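You operate a simulated robot arm through the tools that you are given. There is no shell and no other tool. Be economical: measure what you need, move in short steps, check, and stop when the job is done.

You are at the controls of a simulated two-armed robot. One attempt, no reset.

## Task
Push in the green tea, lotus paste and NUT trays; shut the blue bar.
Fine: right home on their runners in the narrow rack; leave the other trays.

The check looks at the end state, three seconds after you hand in, the way a careful person would. Anything else that was tipped, shoved, dropped, spilled or broken makes it a failure.

## Robot
Two 7-joint arms with fingered hands on one trunk, on a base that drives. Base frame: it is fixed to the floor where the robot stands at the start and does not move with it; the origin is under the middle of the robot, x ahead of it, y to its left, z up. Units: mm, rad, N and s.
The left shoulder is at the start at [42, 163, 1061], the right one opposite. Places, roughly: blue bar [500, 300, 900]. Payload 4 kg a hand.
The tool frame of a hand sits at the grasp point between the pads (the TCP): z along the fingers, y along the line on which they close. The tips reach 36 mm beyond it. The gripper opens to 124 mm. The gripper's body begins 42 mm behind the TCP. The gripper is a hand of 4 fingers: y runs from the thumb to the fingers, the wrist lies at [-15, -99, -189] in the tool frame, and closing takes about 1.5 s.
Orientation is that of the tool frame in the base frame, as [roll, pitch, yaw] about the fixed x, y, z axes, in that order (R = Rz(yaw) Ry(pitch) Rx(roll)). With the fingers straight down and the wrist toward the robot, the tool's x, y and z point along [0, 1, 0], [1, 0, 0] and [0, 0, -1] of the base frame.

## Interface
- The arms move only by the tool jog_arm. It takes "left_motion", "right_motion" or both (then of equal length, played together; a hand with none holds still); each is a list of rows, each a list of 2 entries, a list of its own where there are three numbers: the turn, a rotation vector about the tool's x, y, z in rad, then the shift along the tool's x, y, z in cm. In form: [[[rx, ry, rz], [dx, dy, dz]], ...]. A call has 1 to 8 rows; each row is the pose to reach, as a shift and turn from the pose commanded when the call began, along the tool's axes at that moment. "left_claw" and "right_claw" are, for a hand that has rows, the opening in per cent of the stroke, from 0 (shut) to 100 (fully open), set as the call begins (left out, the last holds). Rows are played at 5 a second. More than 50 mm and 0.15 rad between two rows, or a gripper value outside its range, and nothing of the call is played. A pose out of reach is approached as far as the arm can. The call stops where the force on the tool passes 40 N (or 10 N more than at its start, if that is more) or the arm is blocked; 0.2 s more then pass. The fingers move at their own pace (about 45 mm/s each) and stop on an object; they squeeze with about 23 N. The grip force told is the motor's: it shows also when the fingers shut on nothing. Time passes only in rows, and 0.2 s behind the last, so rows that repeat a pose let the fingers close. The reply holds the time, the measured pose of the TCP, the force on the tool along the base axes, the opening and the grip force, in the units named above and with some noise, with the torque about the TCP (base axes, N m) and any sound that the robot's microphone picked up, and new pictures: "show" is both (left out), scene, wrist or none (wrist: the cameras of the hands that moved).
- Cameras (640 x 400 px; columns grow to the right, rows downward): "scene" is now at [152.3, 18.4, 1314.5]; the picture's right is [0.21, -0.98, -0.03], its down [-0.34, -0.04, -0.94] and it looks along [0.92, 0.21, -0.34] (base axes); focal length 214 px, centre (320, 200). "left" rides on the left gripper at [-75, -86, -123] in its tool frame; the picture's right is [-0.70, -0.34, 0.63], its down [0.64, -0.68, 0.35] and it looks along [0.32, 0.65, 0.69] (tool axes); focal length 275 px, centre (320, 200). "right" rides on the right gripper at [75, -86, -123] in its tool frame; the picture's right is [-0.70, 0.34, -0.63], its down [-0.64, -0.68, 0.35] and it looks along [-0.32, 0.65, 0.69] (tool axes); focal length 275 px, centre (320, 200). There is no depth. A picture from a camera that has moved, and an enlarged one, comes with that camera's place and axes in the base frame and with its lens.
- lift_body(by): slides the trunk up (or, below 0, down) by that many mm; the arms and the scene camera ride with it, the base frame stays. It gives what a move gives, with no picture.
- base_move(legs): drives the robot by 1 to 6 legs, each [ahead, left, turn to the left] in mm, mm and rad, along the robot's own axes; the way and the turn of a leg run together, so that a leg with both is an arc; at most 1500 mm and 3.142 rad a leg. The arms and the cameras ride along, it lands a little off, and it stops where it bumps. It gives what a move gives, and a new picture of the scene camera.
- curl_fingers(index, middle, ring, thumb_bend, thumb_turn, hand): sets how far each is bent, from 0 (flat) to 1 (curled in); at 0.3 the hand is open as for a grip, at 0.7 the pads meet at the TCP. One left out holds its place. A second passes; each finger stops where it meets its share of the squeeze, and holds until it gets a number again. A gripper value or a shape takes the hand back. It gives what a move gives, with no picture; readings hold the bend of each and the force on the fingers (four entries, about 0 where the hand has none), thumb and palm. thumb_turn goes from beside the hand (0) to across from the fingers (1), as for a grip.
- hand_shape(shape, hand): the hand has 4 fingers and takes this shape, open, in about a second: jaw (thumb against the fingers, like two jaws); tri (thumb and two fingers); tip (a fingertip pinch); poke (one finger out to press); point (the index stretched); flat (the hand flat); cup (the hand cupped); fist (a fist). The gripper value then closes the fingers along that shape, each until it touches; the sizes above hold for jaw. It gives what a move gives, with no picture.
- head_to(pan, tilt): turns the head with the scene camera to pan (to the left, within 1.501 rad either way) and tilt (down, from -0.506 to 1.204), counted from straight ahead of the robot. It gives what a move gives, and a new picture of the scene camera.
- inspect(camera, box): a new picture of the part [left, top, right, bottom] of that camera's present view, enlarged. It takes no simulated time.
- hand_in(): hands the job in; it is judged then, once.

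Work in short steps. Places have to be worked out from the pictures, the camera data and where the tool is seen: move nearer, look again, correct. Check each grasp and each placing, and mend what went wrong. You have 120 turns and 260 pictures in all, those below and enlarged ones among them. Open the grippers and draw the arms clear of the work before you hand the job in, unless the task says otherwise; then end with one line.

The tools are called after "Call:" as name(argument=value, ...) on one line, values as JSON. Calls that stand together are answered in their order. jog_arm: Moves the arms, as the interface text tells. Its arguments: {"type":"object","properties":{"left_motion":{"type":"array","items":{"type":"array"}},"left_claw":{"type":"number"},"right_motion":{"type":"array","items":{"type":"array"}},"right_claw":{"type":"number"},"show":{"type":"string","enum":["both","scene","wrist","none"]}},"required":[]} The other tools are called the same way: lift_body (by) slides the trunk up or down; hand_shape (shape, hand) gives the hand a shape; curl_fingers (index, middle, ring, thumb_bend, thumb_turn, hand) moves the fingers one by one; base_move (legs) drives the base; head_to (pan, tilt) turns the head that bears the scene camera; inspect (camera, box) takes an enlarged picture of a part of a camera's view; hand_in () hands the job in.

At the start:

```text
t: 0.0
left_eef_pos: [687.2, 436.7, 1363.9]
left_orientation: [-3.141, -0.001, 1.571]
left_ft_force: [-0.2, 0.4, 0.6]
left_moment: [0.02, -0.02, 0.0]
left_width: 123.7
left_gripper_force: 0.0
left_shape: jaw
left_bend: [0.3, 0.3, 0.3, 0.3, 0.98]
left_finger forces: [0.0, 0.0, 0.0, 0.1, 0.0, 0.0]
right_eef_pos: [601.9, -191.8, 1461.3]
right_orientation: [3.141, -0.001, 1.571]
right_ft_force: [0.1, 0.2, 0.2]
right_moment: [-0.02, 0.03, -0.02]
right_width: 123.6
right_gripper_force: 0.2
right_shape: jaw
right_bend: [0.3, 0.3, 0.3, 0.3, 0.98]
right_finger forces: [0.1, 0.0, 0.0, 0.1, 0.0, 0.0]
trunk travel left (down, up): [-225.0, 253.0]
robot x, y, heading: [-1.7, 4.8, -0.002]
head pan, tilt: [0.215, 0.194]
```

scene: 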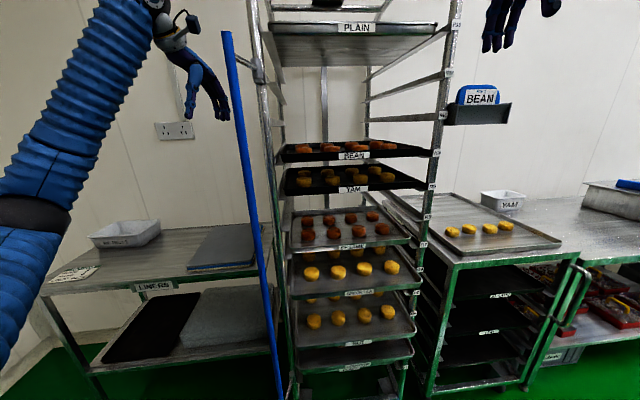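
right: 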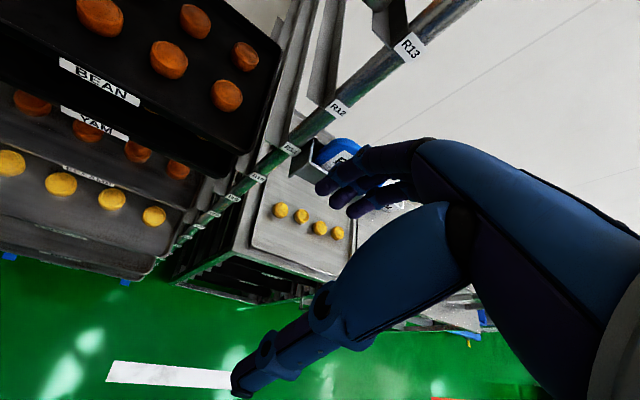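
left: 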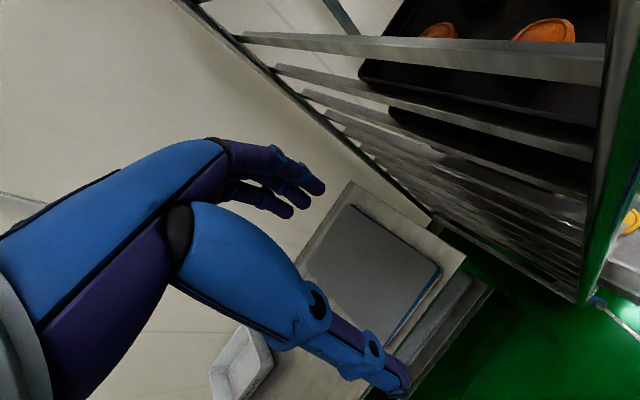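

The rack stands ahead with labelled trays; I enlarge the rack to read labels and see which trays stick out.

Call:
inspect(camera="scene", box=[260, 120, 460, 245])

Call:
inspect(camera="scene", box=[260, 230, 460, 400])

Call:
inspect(camera="scene", box=[200, 0, 520, 200])

```text
3.20 times, centred on (360, 182) of scene
camera zoom: at [152.3, 18.4, 1314.5], right [0.21, -0.98, -0.03], down [-0.34, -0.04, -0.94], along [0.92, 0.21, -0.34], focal length 686 px, centre (192, 256)
```

zoom: 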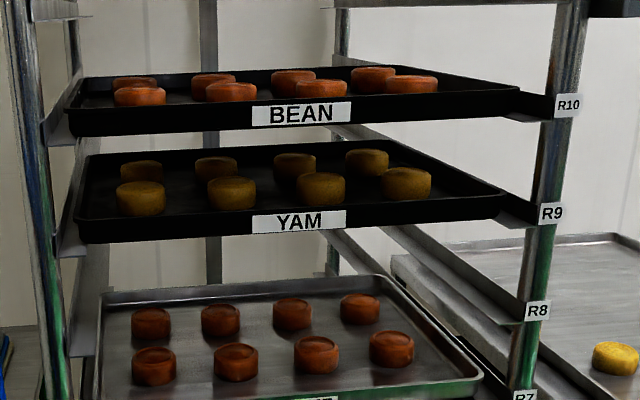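

```text
2.35 times, centred on (360, 315) of scene
camera zoom: at [152.3, 18.4, 1314.5], right [0.21, -0.98, -0.03], down [-0.34, -0.04, -0.94], along [0.92, 0.21, -0.34], focal length 505 px, centre (226, -71)
```

zoom: 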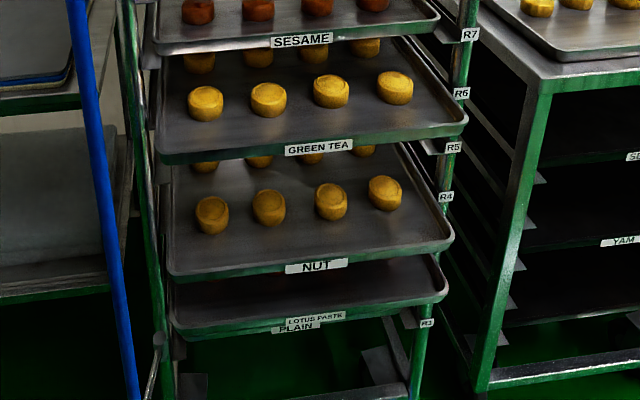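

```text
2.00 times, centred on (360, 100) of scene
camera zoom: at [152.3, 18.4, 1314.5], right [0.21, -0.98, -0.03], down [-0.34, -0.04, -0.94], along [0.92, 0.21, -0.34], focal length 429 px, centre (240, 400)
```

zoom: 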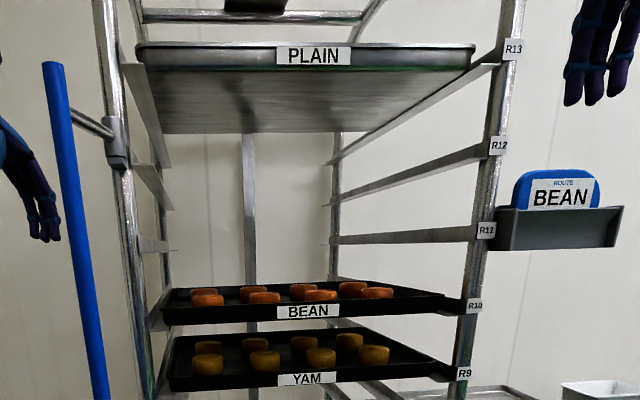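

I see SESAME, GREEN TEA, NUT, LOTUS PASTE and a PLAIN label at the bottom. I tilt the head down for the low trays and zoom.

Call:
head_to(pan=0.1, tilt=0.75)

Call:
inspect(camera="scene", box=[200, 100, 440, 250])

Call:
inspect(camera="scene", box=[200, 220, 440, 370])

```text
t: 1.0
left_eef_pos: [688.1, 435.7, 1365.4]
left_orientation: [3.141, -0.001, 1.572]
left_ft_force: [0.3, 0.2, -0.9]
left_moment: [0.0, 0.0, 0.0]
left_width: 123.5
left_gripper_force: 0.0
left_shape: jaw
left_bend: [0.3, 0.3, 0.3, 0.3, 0.98]
left_finger forces: [0.0, 0.0, 0.0, 0.0, 0.1, 0.0]
right_eef_pos: [602.9, -192.7, 1461.6]
right_orientation: [-3.141, -0.001, 1.572]
right_ft_force: [0.2, -0.2, 1.1]
right_moment: [0.02, 0.01, 0.0]
right_width: 123.5
right_gripper_force: 0.0
right_shape: jaw
right_bend: [0.3, 0.3, 0.3, 0.3, 0.98]
right_finger forces: [0.0, 0.0, 0.1, 0.0, 0.0, 0.0]
trunk travel left (down, up): [-225.0, 253.0]
robot x, y, heading: [-2.1, 1.0, -0.002]
head pan, tilt: [0.099, 0.75]
camera scene: at [136.2, 6.8, 1266.1], right [0.1, -0.99, -0.02], down [-0.78, -0.07, -0.62], along [0.62, 0.07, -0.79], focal length 214 px, centre (320, 200)
```

scene: 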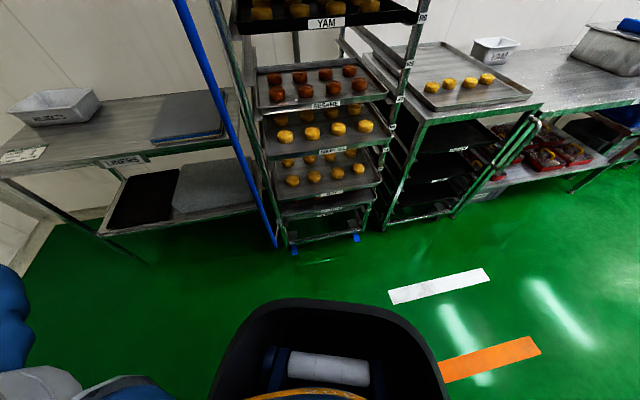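

```text
2.67 times, centred on (320, 175) of scene
camera zoom: at [136.2, 6.8, 1266.1], right [0.1, -0.99, -0.02], down [-0.78, -0.07, -0.62], along [0.62, 0.07, -0.79], focal length 572 px, centre (320, 267)
```

zoom: 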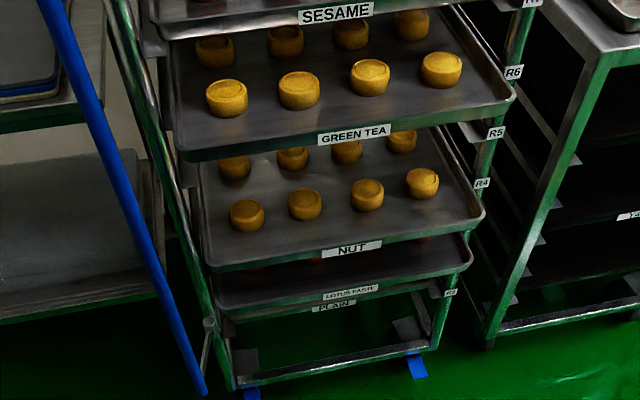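

```text
2.67 times, centred on (320, 295) of scene
camera zoom: at [136.2, 6.8, 1266.1], right [0.1, -0.99, -0.02], down [-0.78, -0.07, -0.62], along [0.62, 0.07, -0.79], focal length 572 px, centre (320, -53)
```

zoom: 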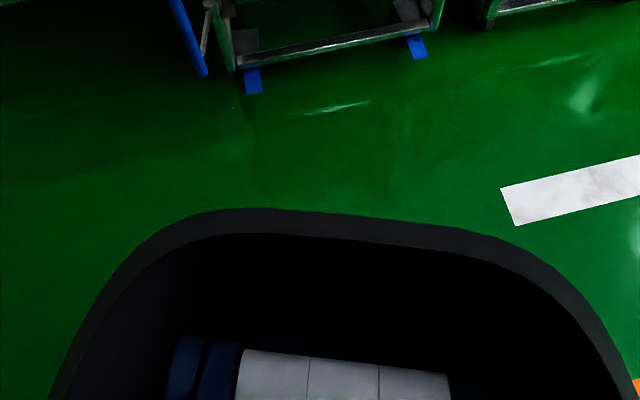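

Floor tape marks and post feet suggest the rack is yawed about 0.27 rad left and its centre front is near (790, 45). I back off, turn, and shift right so I'm facing it squarely.

Call:
base_move(legs=[[-300, 0, 0], [0, 0, 0.27], [0, -256, 0], [100, 0, 0]])

Call:
head_to(pan=0, tilt=0.45)

Call:
inspect(camera="scene", box=[220, 80, 420, 205])

Call:
inspect(camera="scene", box=[220, 160, 420, 285])

```text
t: 6.1
left_eef_pos: [414.0, 382.3, 1363.9]
left_orientation: [-3.139, -0.001, 1.836]
left_ft_force: [0.5, -0.3, -1.8]
left_moment: [-0.01, -0.01, 0.0]
left_width: 123.6
left_gripper_force: 0.1
left_shape: jaw
left_bend: [0.3, 0.3, 0.3, 0.3, 0.98]
left_finger forces: [0.0, 0.0, 0.0, 0.1, 0.0, 0.1]
right_eef_pos: [496.1, -245.6, 1460.9]
right_orientation: [-3.141, 0.0, 1.836]
right_ft_force: [-0.1, 0.6, -0.4]
right_moment: [-0.05, 0.01, 0.0]
right_width: 123.7
right_gripper_force: 0.0
right_shape: jaw
right_bend: [0.3, 0.3, 0.3, 0.3, 0.98]
right_finger forces: [0.0, 0.1, 0.0, 0.1, 0.0, 0.1]
trunk travel left (down, up): [-225.0, 253.0]
robot x, y, heading: [-137.7, -214.3, 0.267]
head pan, tilt: [0.099, 0.75]
camera scene: at [-6.4, -176.2, 1265.9], right [0.36, -0.93, -0.02], down [-0.74, -0.27, -0.62], along [0.57, 0.23, -0.79], focal length 214 px, centre (320, 200)
```

scene: 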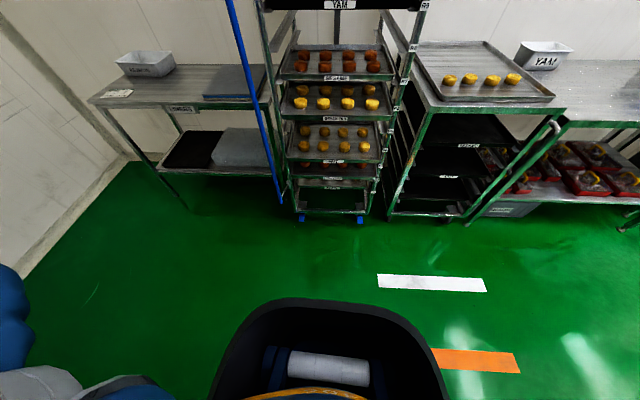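

```text
t: 6.9
left_eef_pos: [411.0, 381.3, 1365.4]
left_orientation: [3.141, -0.001, 1.838]
left_ft_force: [-0.1, -0.4, 0.7]
left_moment: [0.0, -0.01, -0.01]
left_width: 123.8
left_gripper_force: 0.1
left_shape: jaw
left_bend: [0.3, 0.3, 0.3, 0.3, 0.98]
left_finger forces: [0.0, 0.0, 0.1, 0.0, 0.0, 0.1]
right_eef_pos: [495.0, -246.7, 1461.3]
right_orientation: [3.141, 0.0, 1.836]
right_ft_force: [-0.1, 0.6, -0.6]
right_moment: [-0.02, 0.0, 0.03]
right_width: 123.6
right_gripper_force: 0.1
right_shape: jaw
right_bend: [0.3, 0.3, 0.3, 0.3, 0.98]
right_finger forces: [0.0, 0.1, 0.0, 0.1, 0.0, 0.1]
trunk travel left (down, up): [-225.0, 253.0]
robot x, y, heading: [-138.7, -218.9, 0.266]
head pan, tilt: [0.0, 0.45]
camera scene: at [6.9, -181.3, 1290.8], right [0.26, -0.96, 0.0], down [-0.55, -0.15, -0.82], along [0.79, 0.22, -0.57], focal length 214 px, centre (320, 200)
```

scene: 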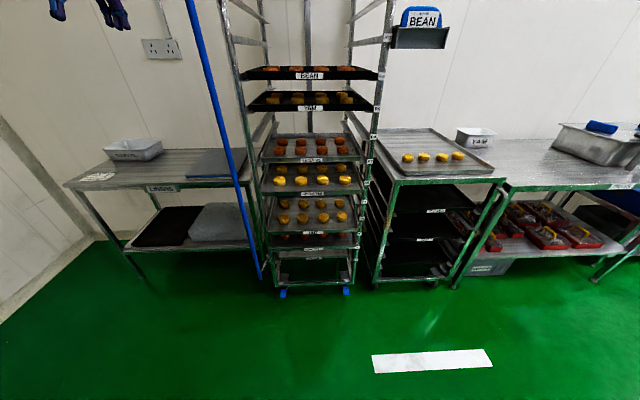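

```text
3.20 times, centred on (320, 142) of scene
camera zoom: at [6.9, -181.3, 1290.8], right [0.26, -0.96, 0.0], down [-0.55, -0.15, -0.82], along [0.79, 0.22, -0.57], focal length 686 px, centre (320, 384)
```

zoom: 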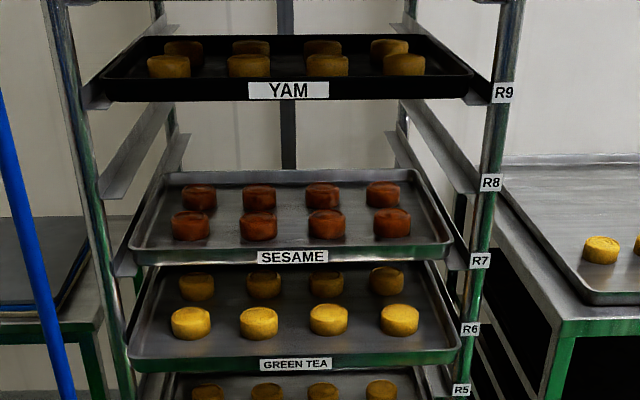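

```text
3.20 times, centred on (320, 222) of scene
camera zoom: at [6.9, -181.3, 1290.8], right [0.26, -0.96, 0.0], down [-0.55, -0.15, -0.82], along [0.79, 0.22, -0.57], focal length 686 px, centre (320, 128)
```

zoom: 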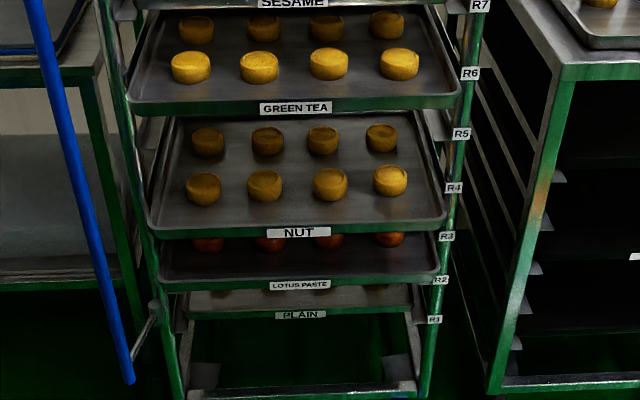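

Square on now: by label slopes, runners are 100 mm apart (R6 ≈ 824, R4 ≈ 624, R3 ≈ 525). SESAME (R7) and PLAIN (R1) are home, and GREEN TEA (R6), NUT (R4) and LOTUS (R3) stick out about 90–100 mm. The rack yaw looks nearer 0.32, so I align and come a bit closer.

Call:
base_move(legs=[[0, 0, 0.055], [70, 0, 0]])

Call:
inspect(camera="scene", box=[220, 80, 420, 205])

Call:
inspect(camera="scene", box=[220, 180, 420, 305])

Call:
inspect(camera="scene", box=[160, 0, 300, 320])

```text
t: 8.4
left_eef_pos: [450.2, 434.6, 1362.1]
left_orientation: [-3.139, 0.001, 1.892]
left_ft_force: [1.1, 0.0, -1.4]
left_moment: [-0.03, 0.02, -0.03]
left_width: 123.8
left_gripper_force: 0.0
left_shape: jaw
left_bend: [0.3, 0.3, 0.3, 0.3, 0.98]
left_finger forces: [0.0, 0.0, 0.0, 0.1, 0.1, 0.0]
right_eef_pos: [566.6, -188.5, 1459.6]
right_orientation: [-3.139, 0.001, 1.891]
right_ft_force: [0.7, -0.3, 0.1]
right_moment: [-0.05, 0.01, -0.01]
right_width: 123.5
right_gripper_force: 0.0
right_shape: jaw
right_bend: [0.3, 0.3, 0.3, 0.3, 0.98]
right_finger forces: [0.1, 0.0, 0.1, 0.0, 0.0, 0.0]
trunk travel left (down, up): [-225.0, 253.0]
robot x, y, heading: [-69.0, -198.0, 0.321]
head pan, tilt: [0.0, 0.45]
camera scene: at [75.7, -149.7, 1290.3], right [0.31, -0.95, 0.0], down [-0.54, -0.18, -0.82], along [0.78, 0.26, -0.57], focal length 214 px, centre (320, 200)
```

scene: 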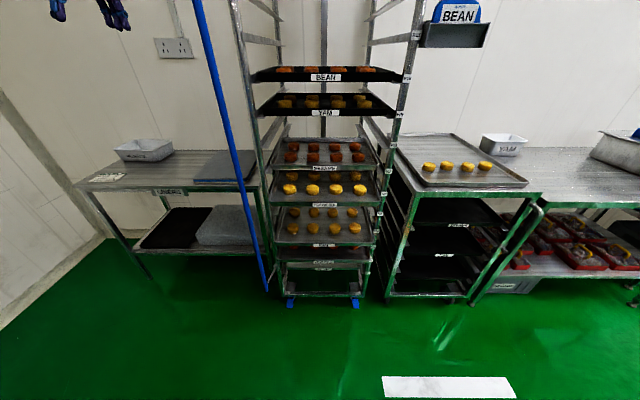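

```text
3.20 times, centred on (320, 142) of scene
camera zoom: at [75.7, -149.7, 1290.3], right [0.31, -0.95, 0.0], down [-0.54, -0.18, -0.82], along [0.78, 0.26, -0.57], focal length 686 px, centre (320, 384)
```

zoom: 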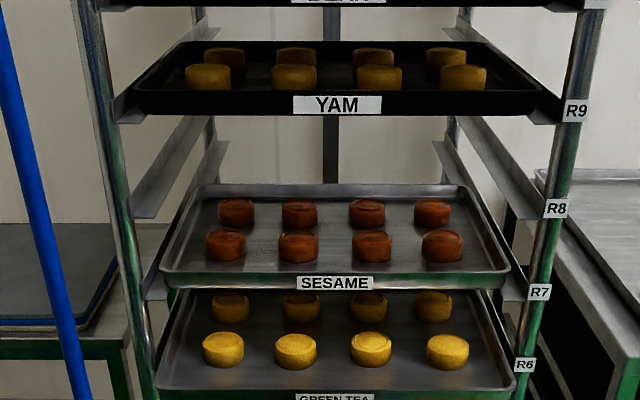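

```text
3.20 times, centred on (320, 242) of scene
camera zoom: at [75.7, -149.7, 1290.3], right [0.31, -0.95, 0.0], down [-0.54, -0.18, -0.82], along [0.78, 0.26, -0.57], focal length 686 px, centre (320, 64)
```

zoom: 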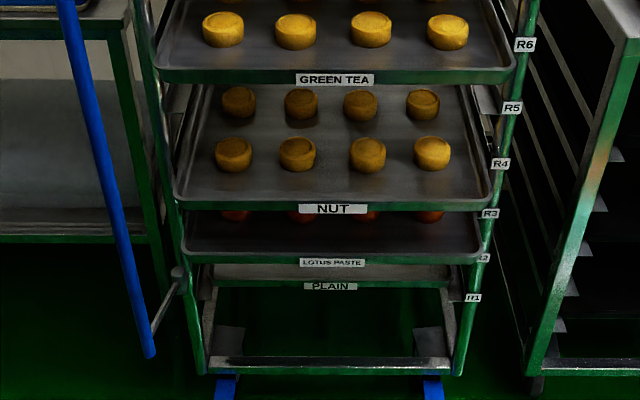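

```text
1.25 times, centred on (230, 160) of scene
camera zoom: at [75.7, -149.7, 1290.3], right [0.31, -0.95, 0.0], down [-0.54, -0.18, -0.82], along [0.78, 0.26, -0.57], focal length 268 px, centre (432, 250)
```

zoom: 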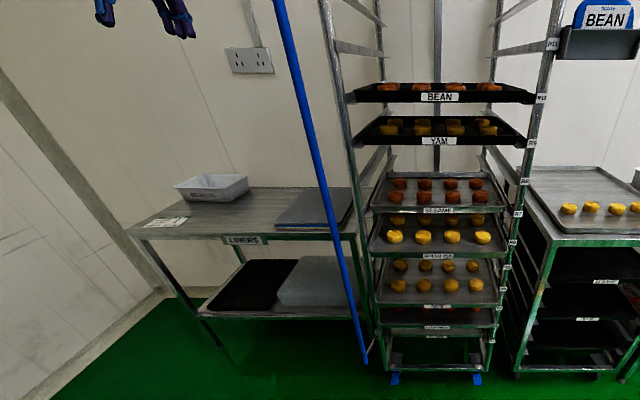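

Now square to the rack: tray lips at green tea U≈636, nut ≈624, lotus ≈622 mm from the camera, and the flush plane at ≈720. I rotate the right hand to point forward with fingers shut, and bring it to the rack centreline while descending.

Call:
jog_arm(right_claw=0, right_motion=[[[-0.148, 0, 0], [2.19, 0, 4.2]], [[-0.296, 0, 0], [4.38, 0, 8.4]], [[-0.444, 0, 0], [6.57, 0, 12.6]], [[-0.592, 0, 0], [8.76, 0, 16.8]], [[-0.74, 0, 0], [10.95, 0, 21.0]], [[-0.888, 0, 0], [13.14, 0, 25.2]], [[-1.036, 0, 0], [15.33, 0, 29.4]], [[-1.184, 0, 0], [17.5, 0, 33.6]]], show="both")

```text
t: 10.4
left_eef_pos: [447.8, 429.8, 1367.6]
left_orientation: [-3.141, -0.002, 1.888]
left_ft_force: [-0.3, -1.6, 0.6]
left_moment: [0.05, 0.02, -0.01]
left_width: 124.0
left_gripper_force: 0.0
left_shape: jaw
left_bend: [0.3, 0.3, 0.3, 0.3, 0.98]
left_finger forces: [0.1, 0.0, 0.0, 0.0, 0.0, 0.0]
right_eef_pos: [505.8, -21.5, 1059.4]
right_orientation: [2.08, -0.017, 1.903]
right_ft_force: [0.2, 0.2, 0.4]
right_moment: [-0.02, 0.0, 0.0]
right_width: 0.0
right_gripper_force: 22.5
right_shape: jaw
right_bend: [0.7, 0.7, 0.7, 0.71, 1.0]
right_finger forces: [0.1, 0.0, 0.0, 0.1, 0.0, 0.0]
trunk travel left (down, up): [-225.0, 253.0]
robot x, y, heading: [-68.2, -196.4, 0.319]
head pan, tilt: [0.0, 0.45]
stopped in row 8 (right hand): the arm was blocked; the commanded pose is now the measured one
camera scene: at [73.0, -154.7, 1291.0], right [0.31, -0.95, 0.0], down [-0.54, -0.18, -0.82], along [0.78, 0.26, -0.57], focal length 214 px, centre (320, 200)
camera right: at [341.2, 0.3, 1046.5], right [-0.14, -0.8, 0.59], down [0.18, -0.61, -0.78], along [0.97, 0.0, 0.22], focal length 275 px, centre (320, 200)
```

scene: 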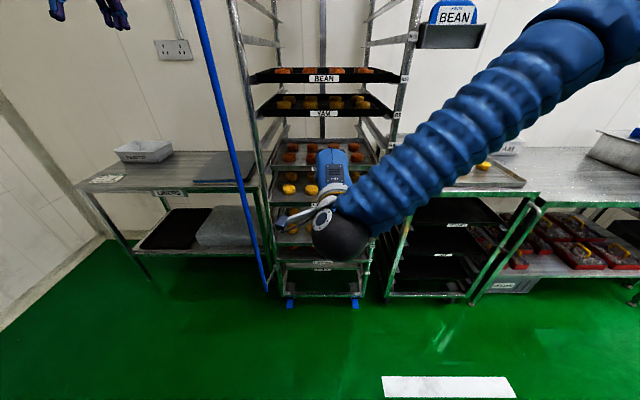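
right: 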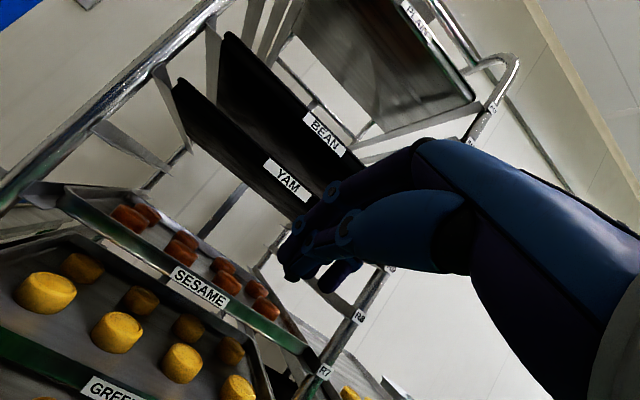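

The arm blocked near a wrist limit, with the tool 0.5 rad short of level. I try rolling the hand about its finger axis so the wrist comes from the right, which should suit this arm better.

Call:
jog_arm(right_motion=[[[0, 0, -0.145], [0, 0, 0]], [[0, 0, -0.29], [0, 0, 0]], [[0, 0, -0.435], [0, 0, 0]], [[0, 0, -0.58], [0, 0, 0]], [[0, 0, -0.725], [0, 0, 0]], [[0, 0, -0.87], [0, 0, 0]], [[0, 0, -1.015], [0, 0, 0]], [[0, 0, -1.16], [0, 0, 0]]], show="scene")

```text
t: 12.2
left_eef_pos: [447.8, 433.0, 1365.2]
left_orientation: [-3.14, 0.001, 1.893]
left_ft_force: [0.0, 0.6, 0.0]
left_moment: [-0.06, -0.01, 0.01]
left_width: 123.7
left_gripper_force: 0.0
left_shape: jaw
left_bend: [0.3, 0.3, 0.3, 0.3, 0.98]
left_finger forces: [0.1, 0.0, 0.0, 0.0, 0.1, 0.0]
right_eef_pos: [487.3, 1.4, 1039.7]
right_orientation: [2.701, 0.917, 2.664]
right_ft_force: [2.5, -0.9, 3.9]
right_moment: [-0.01, 0.31, 0.13]
right_width: 0.0
right_gripper_force: 23.6
right_shape: jaw
right_bend: [0.7, 0.7, 0.7, 0.71, 1.0]
right_finger forces: [0.0, 0.1, 0.1, 0.1, 0.0, 0.1]
right hand out of reach, approached as far as the arm can: row 3, 4, 5, 6, 7, 8
trunk travel left (down, up): [-225.0, 253.0]
robot x, y, heading: [-72.9, -196.6, 0.321]
head pan, tilt: [0.0, 0.45]
camera scene: at [73.5, -151.0, 1290.8], right [0.31, -0.95, 0.0], down [-0.54, -0.18, -0.82], along [0.78, 0.26, -0.57], focal length 214 px, centre (320, 200)
```

scene: 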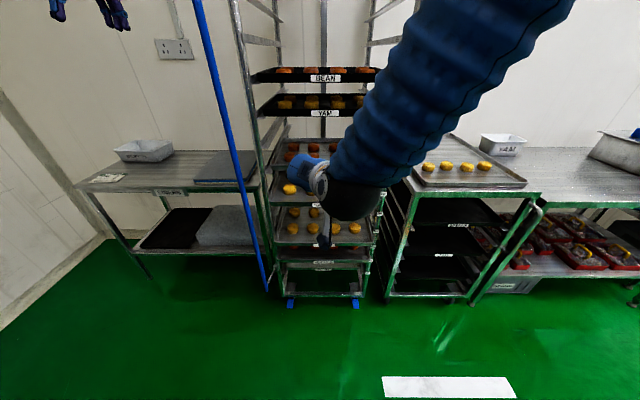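

The arm is cramped with the elbow high. Lowering the trunk should make pointing forward natural at these tray heights, and the hand has about 140 mm clearance to the lips.

Call:
lift_body(by=-200)

Call:
jog_arm(right_motion=[[[0, 0, 0], [0, 0, 0]]], show="both")

```text
t: 14.3
left_eef_pos: [446.4, 433.7, 1166.5]
left_orientation: [3.14, 0.0, 1.891]
left_ft_force: [-0.3, 0.8, -0.4]
left_moment: [0.0, 0.02, -0.03]
left_width: 123.6
left_gripper_force: 0.0
left_shape: jaw
left_bend: [0.3, 0.3, 0.3, 0.3, 0.98]
left_finger forces: [0.0, 0.0, 0.0, 0.0, 0.0, 0.0]
right_eef_pos: [490.3, 6.3, 844.5]
right_orientation: [2.685, 0.911, 2.646]
right_ft_force: [-0.2, -1.1, -0.3]
right_moment: [0.0, 0.01, -0.04]
right_width: 0.3
right_gripper_force: 23.0
right_shape: jaw
right_bend: [0.7, 0.7, 0.7, 0.71, 1.0]
right_finger forces: [0.0, 0.0, 0.1, 0.0, 0.0, 0.0]
trunk travel left (down, up): [-25.0, 453.0]
robot x, y, heading: [-64.9, -197.9, 0.319]
head pan, tilt: [0.0, 0.45]
```

```text
t: 14.8
left_eef_pos: [447.6, 433.7, 1164.3]
left_orientation: [-3.14, 0.0, 1.89]
left_ft_force: [-0.9, 0.6, -0.2]
left_moment: [-0.01, 0.01, -0.02]
left_width: 123.8
left_gripper_force: 0.1
left_shape: jaw
left_bend: [0.3, 0.3, 0.3, 0.3, 0.98]
left_finger forces: [0.0, 0.0, 0.0, 0.0, 0.0, 0.0]
right_eef_pos: [490.0, 6.7, 842.6]
right_orientation: [2.686, 0.91, 2.647]
right_ft_force: [0.3, -0.5, -0.9]
right_moment: [0.02, -0.02, 0.0]
right_width: 0.0
right_gripper_force: 23.0
right_shape: jaw
right_bend: [0.7, 0.7, 0.7, 0.71, 1.0]
right_finger forces: [0.1, 0.1, 0.1, 0.0, 0.1, 0.0]
trunk travel left (down, up): [-25.0, 453.0]
robot x, y, heading: [-67.8, -193.8, 0.319]
head pan, tilt: [0.0, 0.45]
camera scene: at [196.2, -110.1, 1008.2], right [0.31, -0.95, 0.0], down [-0.76, -0.25, -0.59], along [0.56, 0.19, -0.8], focal length 214 px, centre (320, 200)
camera right: at [336.8, -60.3, 828.3], right [-0.11, 0.09, 0.99], down [0.55, -0.82, 0.13], along [0.82, 0.56, 0.04], focal length 275 px, centre (320, 200)
```

scene: 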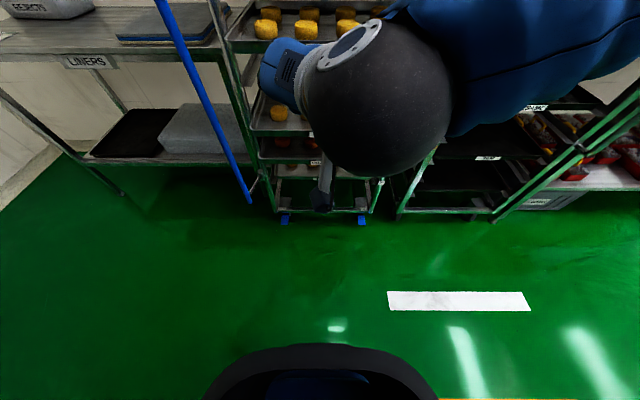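
right: 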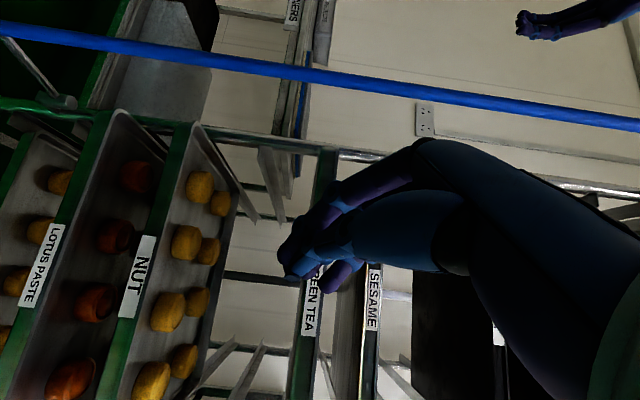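

The trunk squats and the hand is already roughly forward, pitched 33° down and 15° right. I level it to point along the rack axis with the wrist to the right.

Call:
jog_arm(right_motion=[[[-0.058, -0.089, -0.066], [0, 0, 0]], [[-0.116, -0.178, -0.131], [0, 0, 0]], [[-0.173, -0.267, -0.197], [0, 0, 0]], [[-0.231, -0.357, -0.263], [0, 0, 0]], [[-0.289, -0.446, -0.328], [0, 0, 0]], [[-0.347, -0.535, -0.394], [0, 0, 0]]], show="wrist")

```text
t: 16.1
left_eef_pos: [448.1, 433.2, 1163.1]
left_orientation: [-3.138, 0.003, 1.888]
left_ft_force: [0.5, -0.7, -0.3]
left_moment: [0.02, 0.01, -0.03]
left_width: 123.4
left_gripper_force: 0.0
left_shape: jaw
left_bend: [0.3, 0.3, 0.3, 0.3, 0.98]
left_finger forces: [0.1, 0.1, 0.0, 0.1, 0.0, 0.0]
right_eef_pos: [505.9, 26.7, 848.1]
right_orientation: [2.581, 1.288, 2.756]
right_ft_force: [-0.7, -0.4, 0.3]
right_moment: [0.03, -0.01, -0.01]
right_width: 0.2
right_gripper_force: 22.7
right_shape: jaw
right_bend: [0.7, 0.7, 0.7, 0.71, 1.0]
right_finger forces: [0.0, 0.1, 0.0, 0.0, 0.0, 0.0]
right hand out of reach, approached as far as the arm can: row 1, 2, 3, 4, 5, 6
trunk travel left (down, up): [-25.0, 453.0]
robot x, y, heading: [-65.7, -195.2, 0.315]
head pan, tilt: [0.0, 0.45]
camera right: at [382.1, -72.5, 792.7], right [-0.48, 0.14, 0.87], down [0.6, -0.67, 0.44], along [0.64, 0.73, 0.23], focal length 275 px, centre (320, 200)
```

right: 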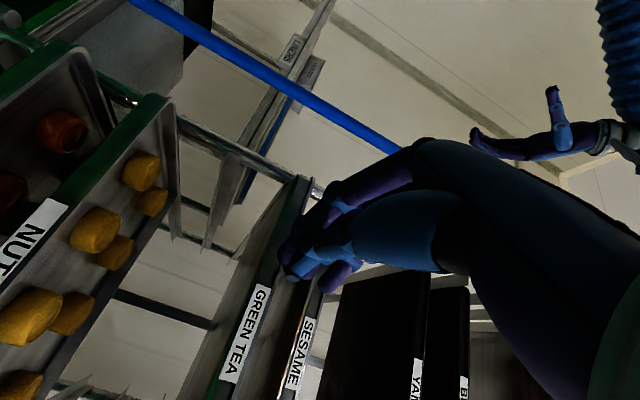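

The finger axis is now (0.95, 0.19, −0.24), good enough for pushing. I move the fingertips to about 25 mm in front of the green tea lip centre at z≈822.

Call:
jog_arm(right_motion=[[[0, 0, 0], [-0.4, -0.99, 3.53]], [[0, 0, 0], [-0.8, -1.98, 7.07]], [[0, 0, 0], [-1.2, -2.97, 10.6]], [[0, 0, 0], [-1.2, -2.97, 10.6]]], show="both")

Call:
head_to(pan=0.0, tilt=-0.1)

```text
t: 17.1
left_eef_pos: [448.1, 432.8, 1163.9]
left_orientation: [-3.138, 0.002, 1.891]
left_ft_force: [0.0, 1.0, 0.1]
left_moment: [0.01, 0.0, -0.01]
left_width: 123.9
left_gripper_force: 0.2
left_shape: jaw
left_bend: [0.3, 0.3, 0.3, 0.3, 0.98]
left_finger forces: [0.0, 0.0, 0.0, 0.0, 0.0, 0.0]
right_eef_pos: [533.2, 14.6, 846.0]
right_orientation: [2.604, 1.284, 2.778]
right_ft_force: [0.0, 0.4, -0.1]
right_moment: [0.03, -0.04, -0.03]
right_width: 0.0
right_gripper_force: 23.0
right_shape: jaw
right_bend: [0.7, 0.7, 0.7, 0.71, 1.0]
right_finger forces: [0.0, 0.1, 0.0, 0.1, 0.0, 0.1]
right hand out of reach, approached as far as the arm can: row 1, 2, 3, 4
trunk travel left (down, up): [-25.0, 453.0]
robot x, y, heading: [-67.9, -197.4, 0.315]
head pan, tilt: [0.0, 0.45]
camera scene: at [196.7, -110.2, 1008.1], right [0.31, -0.95, 0.0], down [-0.76, -0.25, -0.59], along [0.56, 0.19, -0.81], focal length 214 px, centre (320, 200)
camera right: at [410.3, -85.0, 791.5], right [-0.47, 0.14, 0.87], down [0.61, -0.67, 0.44], along [0.64, 0.73, 0.23], focal length 275 px, centre (320, 200)
```

scene: 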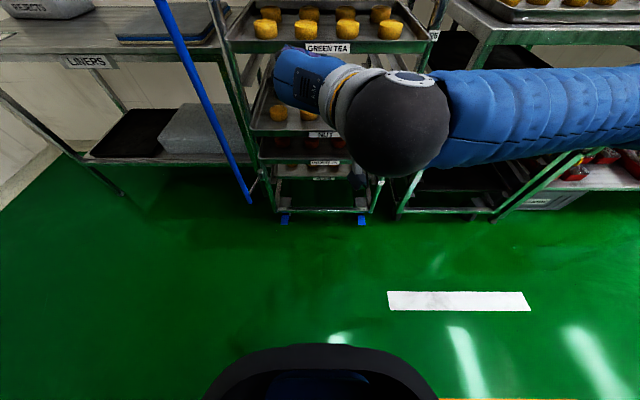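
right: 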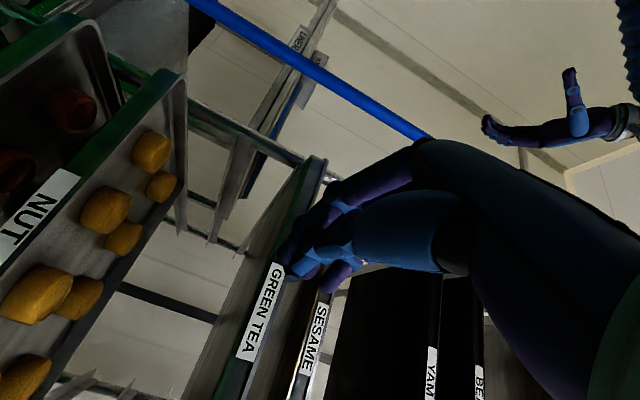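

```text
t: 18.1
left_eef_pos: [447.9, 433.5, 1164.8]
left_orientation: [-3.139, -0.001, 1.891]
left_ft_force: [0.2, 0.1, -0.3]
left_moment: [0.01, 0.04, 0.03]
left_width: 123.7
left_gripper_force: 0.1
left_shape: jaw
left_bend: [0.3, 0.3, 0.3, 0.3, 0.98]
left_finger forces: [0.1, 0.0, 0.0, 0.0, 0.0, 0.1]
right_eef_pos: [532.1, 15.1, 845.7]
right_orientation: [2.605, 1.284, 2.78]
right_ft_force: [0.6, 1.0, 0.2]
right_moment: [-0.02, -0.01, -0.03]
right_width: 0.1
right_gripper_force: 23.4
right_shape: jaw
right_bend: [0.7, 0.7, 0.7, 0.71, 1.0]
right_finger forces: [0.0, 0.0, 0.0, 0.1, 0.0, 0.0]
trunk travel left (down, up): [-25.0, 453.0]
robot x, y, heading: [-69.2, -195.7, 0.319]
head pan, tilt: [0.0, -0.099]
camera scene: at [214.6, -104.1, 1055.0], right [0.31, -0.95, 0.0], down [-0.36, -0.12, -0.93], along [0.88, 0.29, -0.38], focal length 214 px, centre (320, 200)
```

scene: 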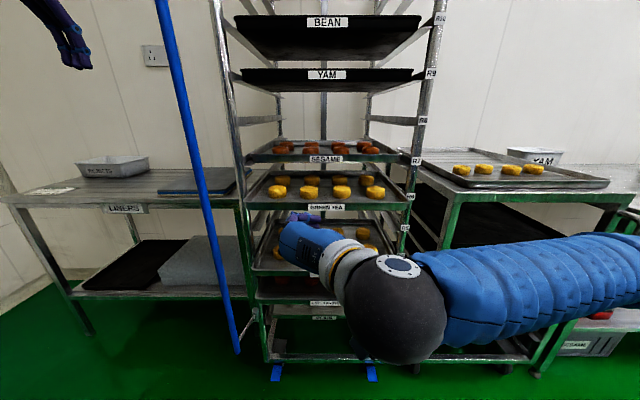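

The arm is near its wrist limit, so I'll keep this hand pose and use the base, aligned with the rack, to push. The tips are at U≈519, z≈837. I lower 12 mm and drive 90 mm closer, then look.

Call:
lift_body(by=-12)

Call:
base_move(legs=[[90, 0, 0]])

Call:
inspect(camera="right", box=[160, 150, 420, 400])

Call:
inspect(camera="scene", box=[220, 140, 460, 290])

```text
t: 18.7
left_eef_pos: [446.5, 433.5, 1153.6]
left_orientation: [3.14, 0.002, 1.89]
left_ft_force: [-0.9, -0.3, 1.0]
left_moment: [0.01, -0.03, -0.02]
left_width: 123.7
left_gripper_force: 0.1
left_shape: jaw
left_bend: [0.3, 0.3, 0.3, 0.3, 0.98]
left_finger forces: [0.0, 0.0, 0.0, 0.0, 0.0, 0.1]
right_eef_pos: [536.2, 12.9, 839.0]
right_orientation: [2.569, 1.289, 2.745]
right_ft_force: [0.7, 0.1, 0.6]
right_moment: [-0.05, 0.01, 0.01]
right_width: 0.1
right_gripper_force: 22.9
right_shape: jaw
right_bend: [0.7, 0.7, 0.7, 0.71, 1.0]
right_finger forces: [0.0, 0.1, 0.0, 0.1, 0.0, 0.1]
trunk travel left (down, up): [-13.0, 465.0]
robot x, y, heading: [-65.7, -192.8, 0.321]
head pan, tilt: [0.0, -0.099]
```

```text
t: 19.8
left_eef_pos: [535.0, 463.5, 1150.9]
left_orientation: [-3.139, 0.002, 1.889]
left_ft_force: [0.2, 0.4, -0.1]
left_moment: [-0.02, -0.02, -0.02]
left_width: 123.9
left_gripper_force: 0.0
left_shape: jaw
left_bend: [0.3, 0.3, 0.3, 0.3, 0.98]
left_finger forces: [0.1, 0.1, 0.0, 0.0, 0.0, 0.0]
right_eef_pos: [622.4, 40.8, 835.9]
right_orientation: [2.584, 1.287, 2.76]
right_ft_force: [0.0, -0.5, -0.6]
right_moment: [-0.06, 0.03, -0.01]
right_width: 0.0
right_gripper_force: 22.3
right_shape: jaw
right_bend: [0.7, 0.7, 0.7, 0.71, 1.0]
right_finger forces: [0.1, 0.0, 0.1, 0.0, 0.0, 0.0]
trunk travel left (down, up): [-13.0, 465.0]
robot x, y, heading: [19.6, -166.1, 0.32]
head pan, tilt: [0.0, -0.099]
camera scene: at [311.3, -71.8, 1034.5], right [0.31, -0.95, 0.0], down [-0.38, -0.13, -0.92], along [0.87, 0.29, -0.4], focal length 214 px, centre (320, 200)
```

scene: 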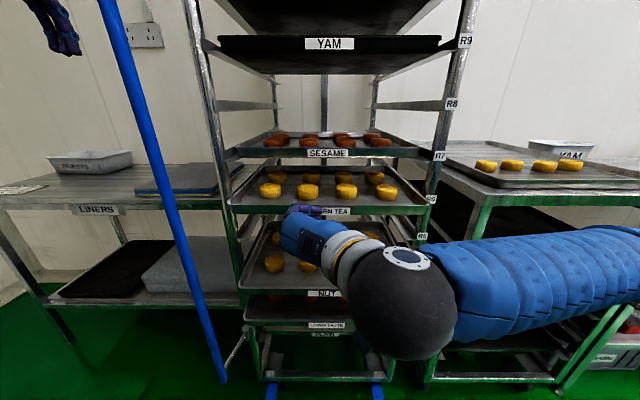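

```text
1.60 times, centred on (290, 275) of right
camera zoom: at [499.7, -57.4, 780.7], right [-0.48, 0.14, 0.87], down [0.6, -0.67, 0.44], along [0.64, 0.73, 0.23], focal length 440 px, centre (368, 80)
```

zoom: 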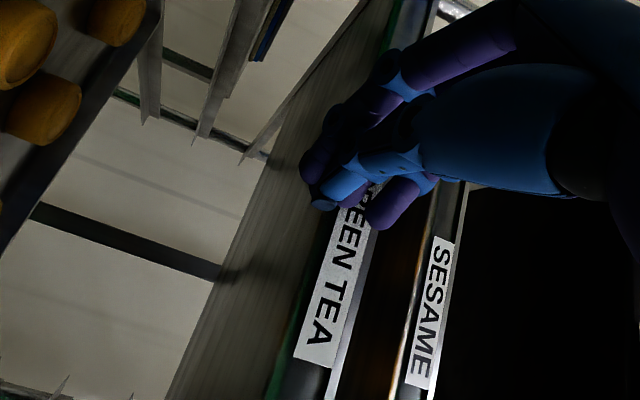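

```text
2.67 times, centred on (340, 215) of scene
camera zoom: at [311.3, -71.8, 1034.5], right [0.31, -0.95, 0.0], down [-0.38, -0.13, -0.92], along [0.87, 0.29, -0.4], focal length 572 px, centre (267, 160)
```

zoom: 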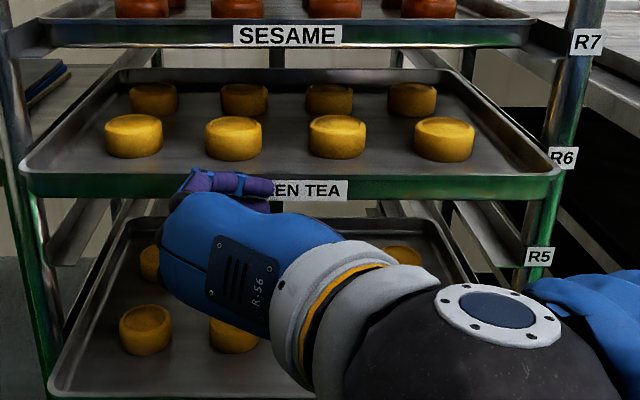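

Fingers are at the green tea label height, about 25 mm short of the lip and 20 mm left of centre. I shift right a little and push in steps, watching force.

Call:
base_move(legs=[[0, -18, 0], [50, 0, 0]])

Call:
inspect(camera="scene", box=[200, 120, 460, 282])

```text
t: 21.1
left_eef_pos: [587.9, 461.9, 1150.3]
left_orientation: [-3.137, 0.0, 1.891]
left_ft_force: [0.0, -0.3, -1.1]
left_moment: [-0.01, 0.03, 0.0]
left_width: 123.6
left_gripper_force: 0.1
left_shape: jaw
left_bend: [0.3, 0.3, 0.3, 0.3, 0.98]
left_finger forces: [0.1, 0.0, 0.0, 0.0, 0.0, 0.1]
right_eef_pos: [676.9, 40.9, 835.1]
right_orientation: [2.588, 1.286, 2.763]
right_ft_force: [-0.6, -0.4, -0.2]
right_moment: [0.04, -0.01, -0.01]
right_width: 0.0
right_gripper_force: 23.1
right_shape: jaw
right_bend: [0.7, 0.7, 0.7, 0.71, 1.0]
right_finger forces: [0.0, 0.0, 0.0, 0.0, 0.1, 0.0]
trunk travel left (down, up): [-13.0, 465.0]
robot x, y, heading: [70.9, -167.1, 0.318]
head pan, tilt: [0.0, -0.099]
camera scene: at [364.9, -73.0, 1034.3], right [0.31, -0.95, 0.0], down [-0.38, -0.13, -0.92], along [0.87, 0.29, -0.4], focal length 214 px, centre (320, 200)
```

scene: 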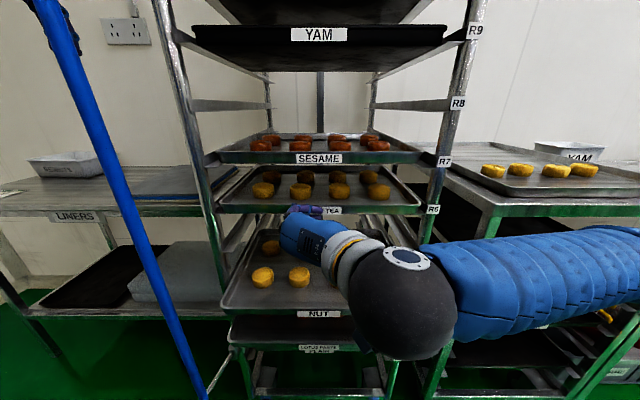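

```text
2.46 times, centred on (330, 201) of scene
camera zoom: at [364.9, -73.0, 1034.3], right [0.31, -0.95, 0.0], down [-0.38, -0.13, -0.92], along [0.87, 0.29, -0.4], focal length 528 px, centre (295, 198)
```

zoom: 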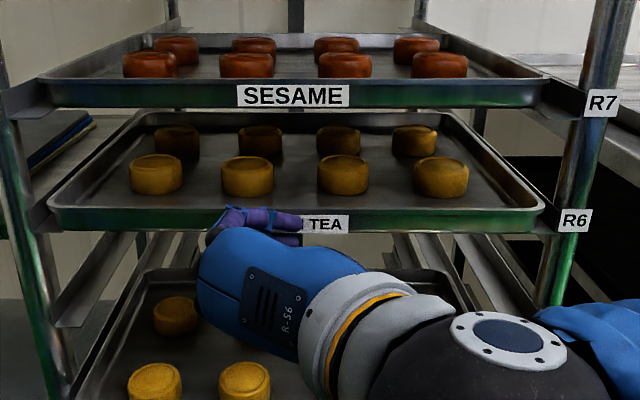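

The green tea tray is moving in, with buns steady. I keep pushing 30 mm.

Call:
base_move(legs=[[30, 0, 0]])

Call:
inspect(camera="scene", box=[200, 120, 460, 282])

Call:
inspect(camera="right", box=[100, 100, 420, 400])

```text
t: 22.0
left_eef_pos: [617.1, 470.0, 1150.5]
left_orientation: [-3.136, -0.001, 1.893]
left_ft_force: [0.3, 0.2, -0.1]
left_moment: [0.01, 0.02, -0.01]
left_width: 123.7
left_gripper_force: 0.2
left_shape: jaw
left_bend: [0.3, 0.3, 0.3, 0.3, 0.98]
left_finger forces: [0.0, 0.1, 0.0, 0.1, 0.0, 0.1]
right_eef_pos: [705.4, 49.4, 836.0]
right_orientation: [2.59, 1.285, 2.765]
right_ft_force: [0.0, 0.0, -0.5]
right_moment: [0.0, -0.04, 0.03]
right_width: 0.0
right_gripper_force: 22.9
right_shape: jaw
right_bend: [0.7, 0.7, 0.7, 0.71, 1.0]
right_finger forces: [0.0, 0.0, 0.0, 0.1, 0.0, 0.1]
trunk travel left (down, up): [-13.0, 465.0]
robot x, y, heading: [102.8, -159.7, 0.318]
head pan, tilt: [0.0, -0.099]
camera scene: at [393.3, -63.5, 1034.5], right [0.31, -0.95, 0.0], down [-0.38, -0.13, -0.92], along [0.87, 0.29, -0.4], focal length 214 px, centre (320, 200)
```

scene: 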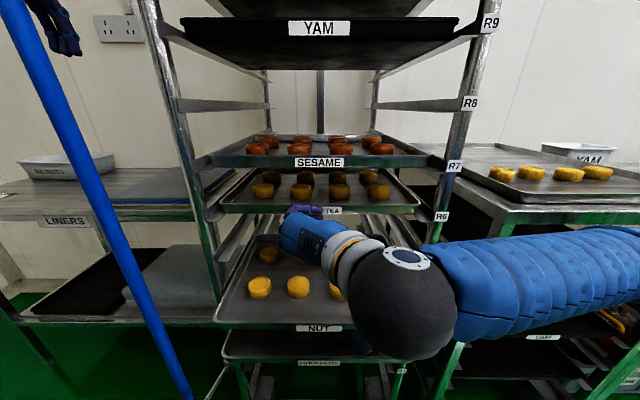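

```text
2.46 times, centred on (330, 201) of scene
camera zoom: at [393.3, -63.5, 1034.5], right [0.31, -0.95, 0.0], down [-0.38, -0.13, -0.92], along [0.87, 0.29, -0.4], focal length 528 px, centre (295, 198)
```

zoom: 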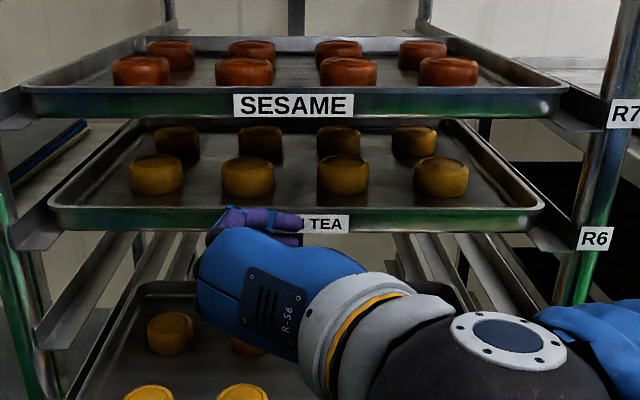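

```text
1.33 times, centred on (260, 250) of right
camera zoom: at [581.8, -49.0, 780.5], right [-0.47, 0.14, 0.87], down [0.6, -0.67, 0.44], along [0.64, 0.73, 0.23], focal length 367 px, centre (400, 133)
```

zoom: 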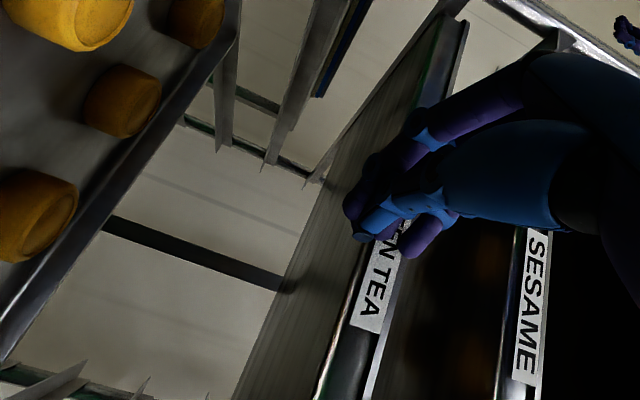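

By width and post-label comparison, green tea is now within ~5–10 mm of SESAME's flush line. I push in small steps and look for the stop.

Call:
base_move(legs=[[8, 0, 0]])

Call:
inspect(camera="scene", box=[200, 120, 460, 282])

```text
t: 22.7
left_eef_pos: [625.0, 472.3, 1151.2]
left_orientation: [-3.138, -0.001, 1.892]
left_ft_force: [0.4, 0.0, -0.1]
left_moment: [-0.02, 0.03, 0.01]
left_width: 123.5
left_gripper_force: 0.0
left_shape: jaw
left_bend: [0.3, 0.3, 0.3, 0.3, 0.98]
left_finger forces: [0.1, 0.0, 0.0, 0.1, 0.0, 0.0]
right_eef_pos: [712.2, 52.6, 836.1]
right_orientation: [2.589, 1.287, 2.764]
right_ft_force: [0.4, 0.8, -1.0]
right_moment: [-0.02, 0.02, -0.01]
right_width: 0.1
right_gripper_force: 22.9
right_shape: jaw
right_bend: [0.7, 0.7, 0.7, 0.71, 1.0]
right_finger forces: [0.0, 0.0, 0.1, 0.0, 0.0, 0.0]
trunk travel left (down, up): [-13.0, 465.0]
robot x, y, heading: [108.4, -155.4, 0.321]
head pan, tilt: [0.0, -0.099]
camera scene: at [400.5, -61.2, 1034.9], right [0.31, -0.95, 0.0], down [-0.38, -0.13, -0.92], along [0.87, 0.29, -0.4], focal length 214 px, centre (320, 200)
```

scene: 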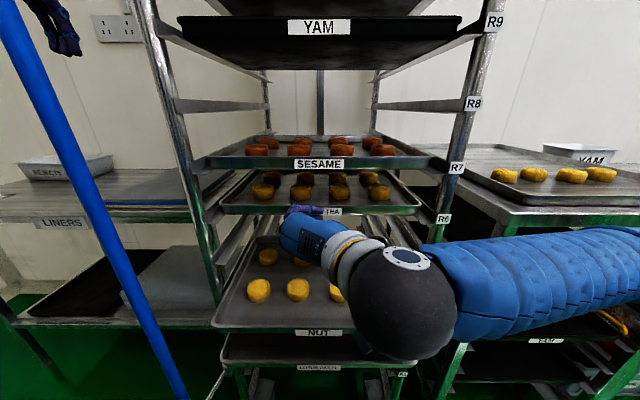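

```text
2.46 times, centred on (330, 201) of scene
camera zoom: at [400.5, -61.2, 1034.9], right [0.31, -0.95, 0.0], down [-0.38, -0.13, -0.92], along [0.87, 0.29, -0.4], focal length 528 px, centre (295, 198)
```

zoom: 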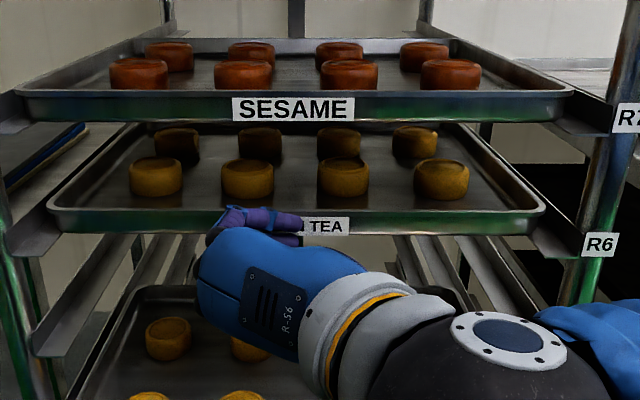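

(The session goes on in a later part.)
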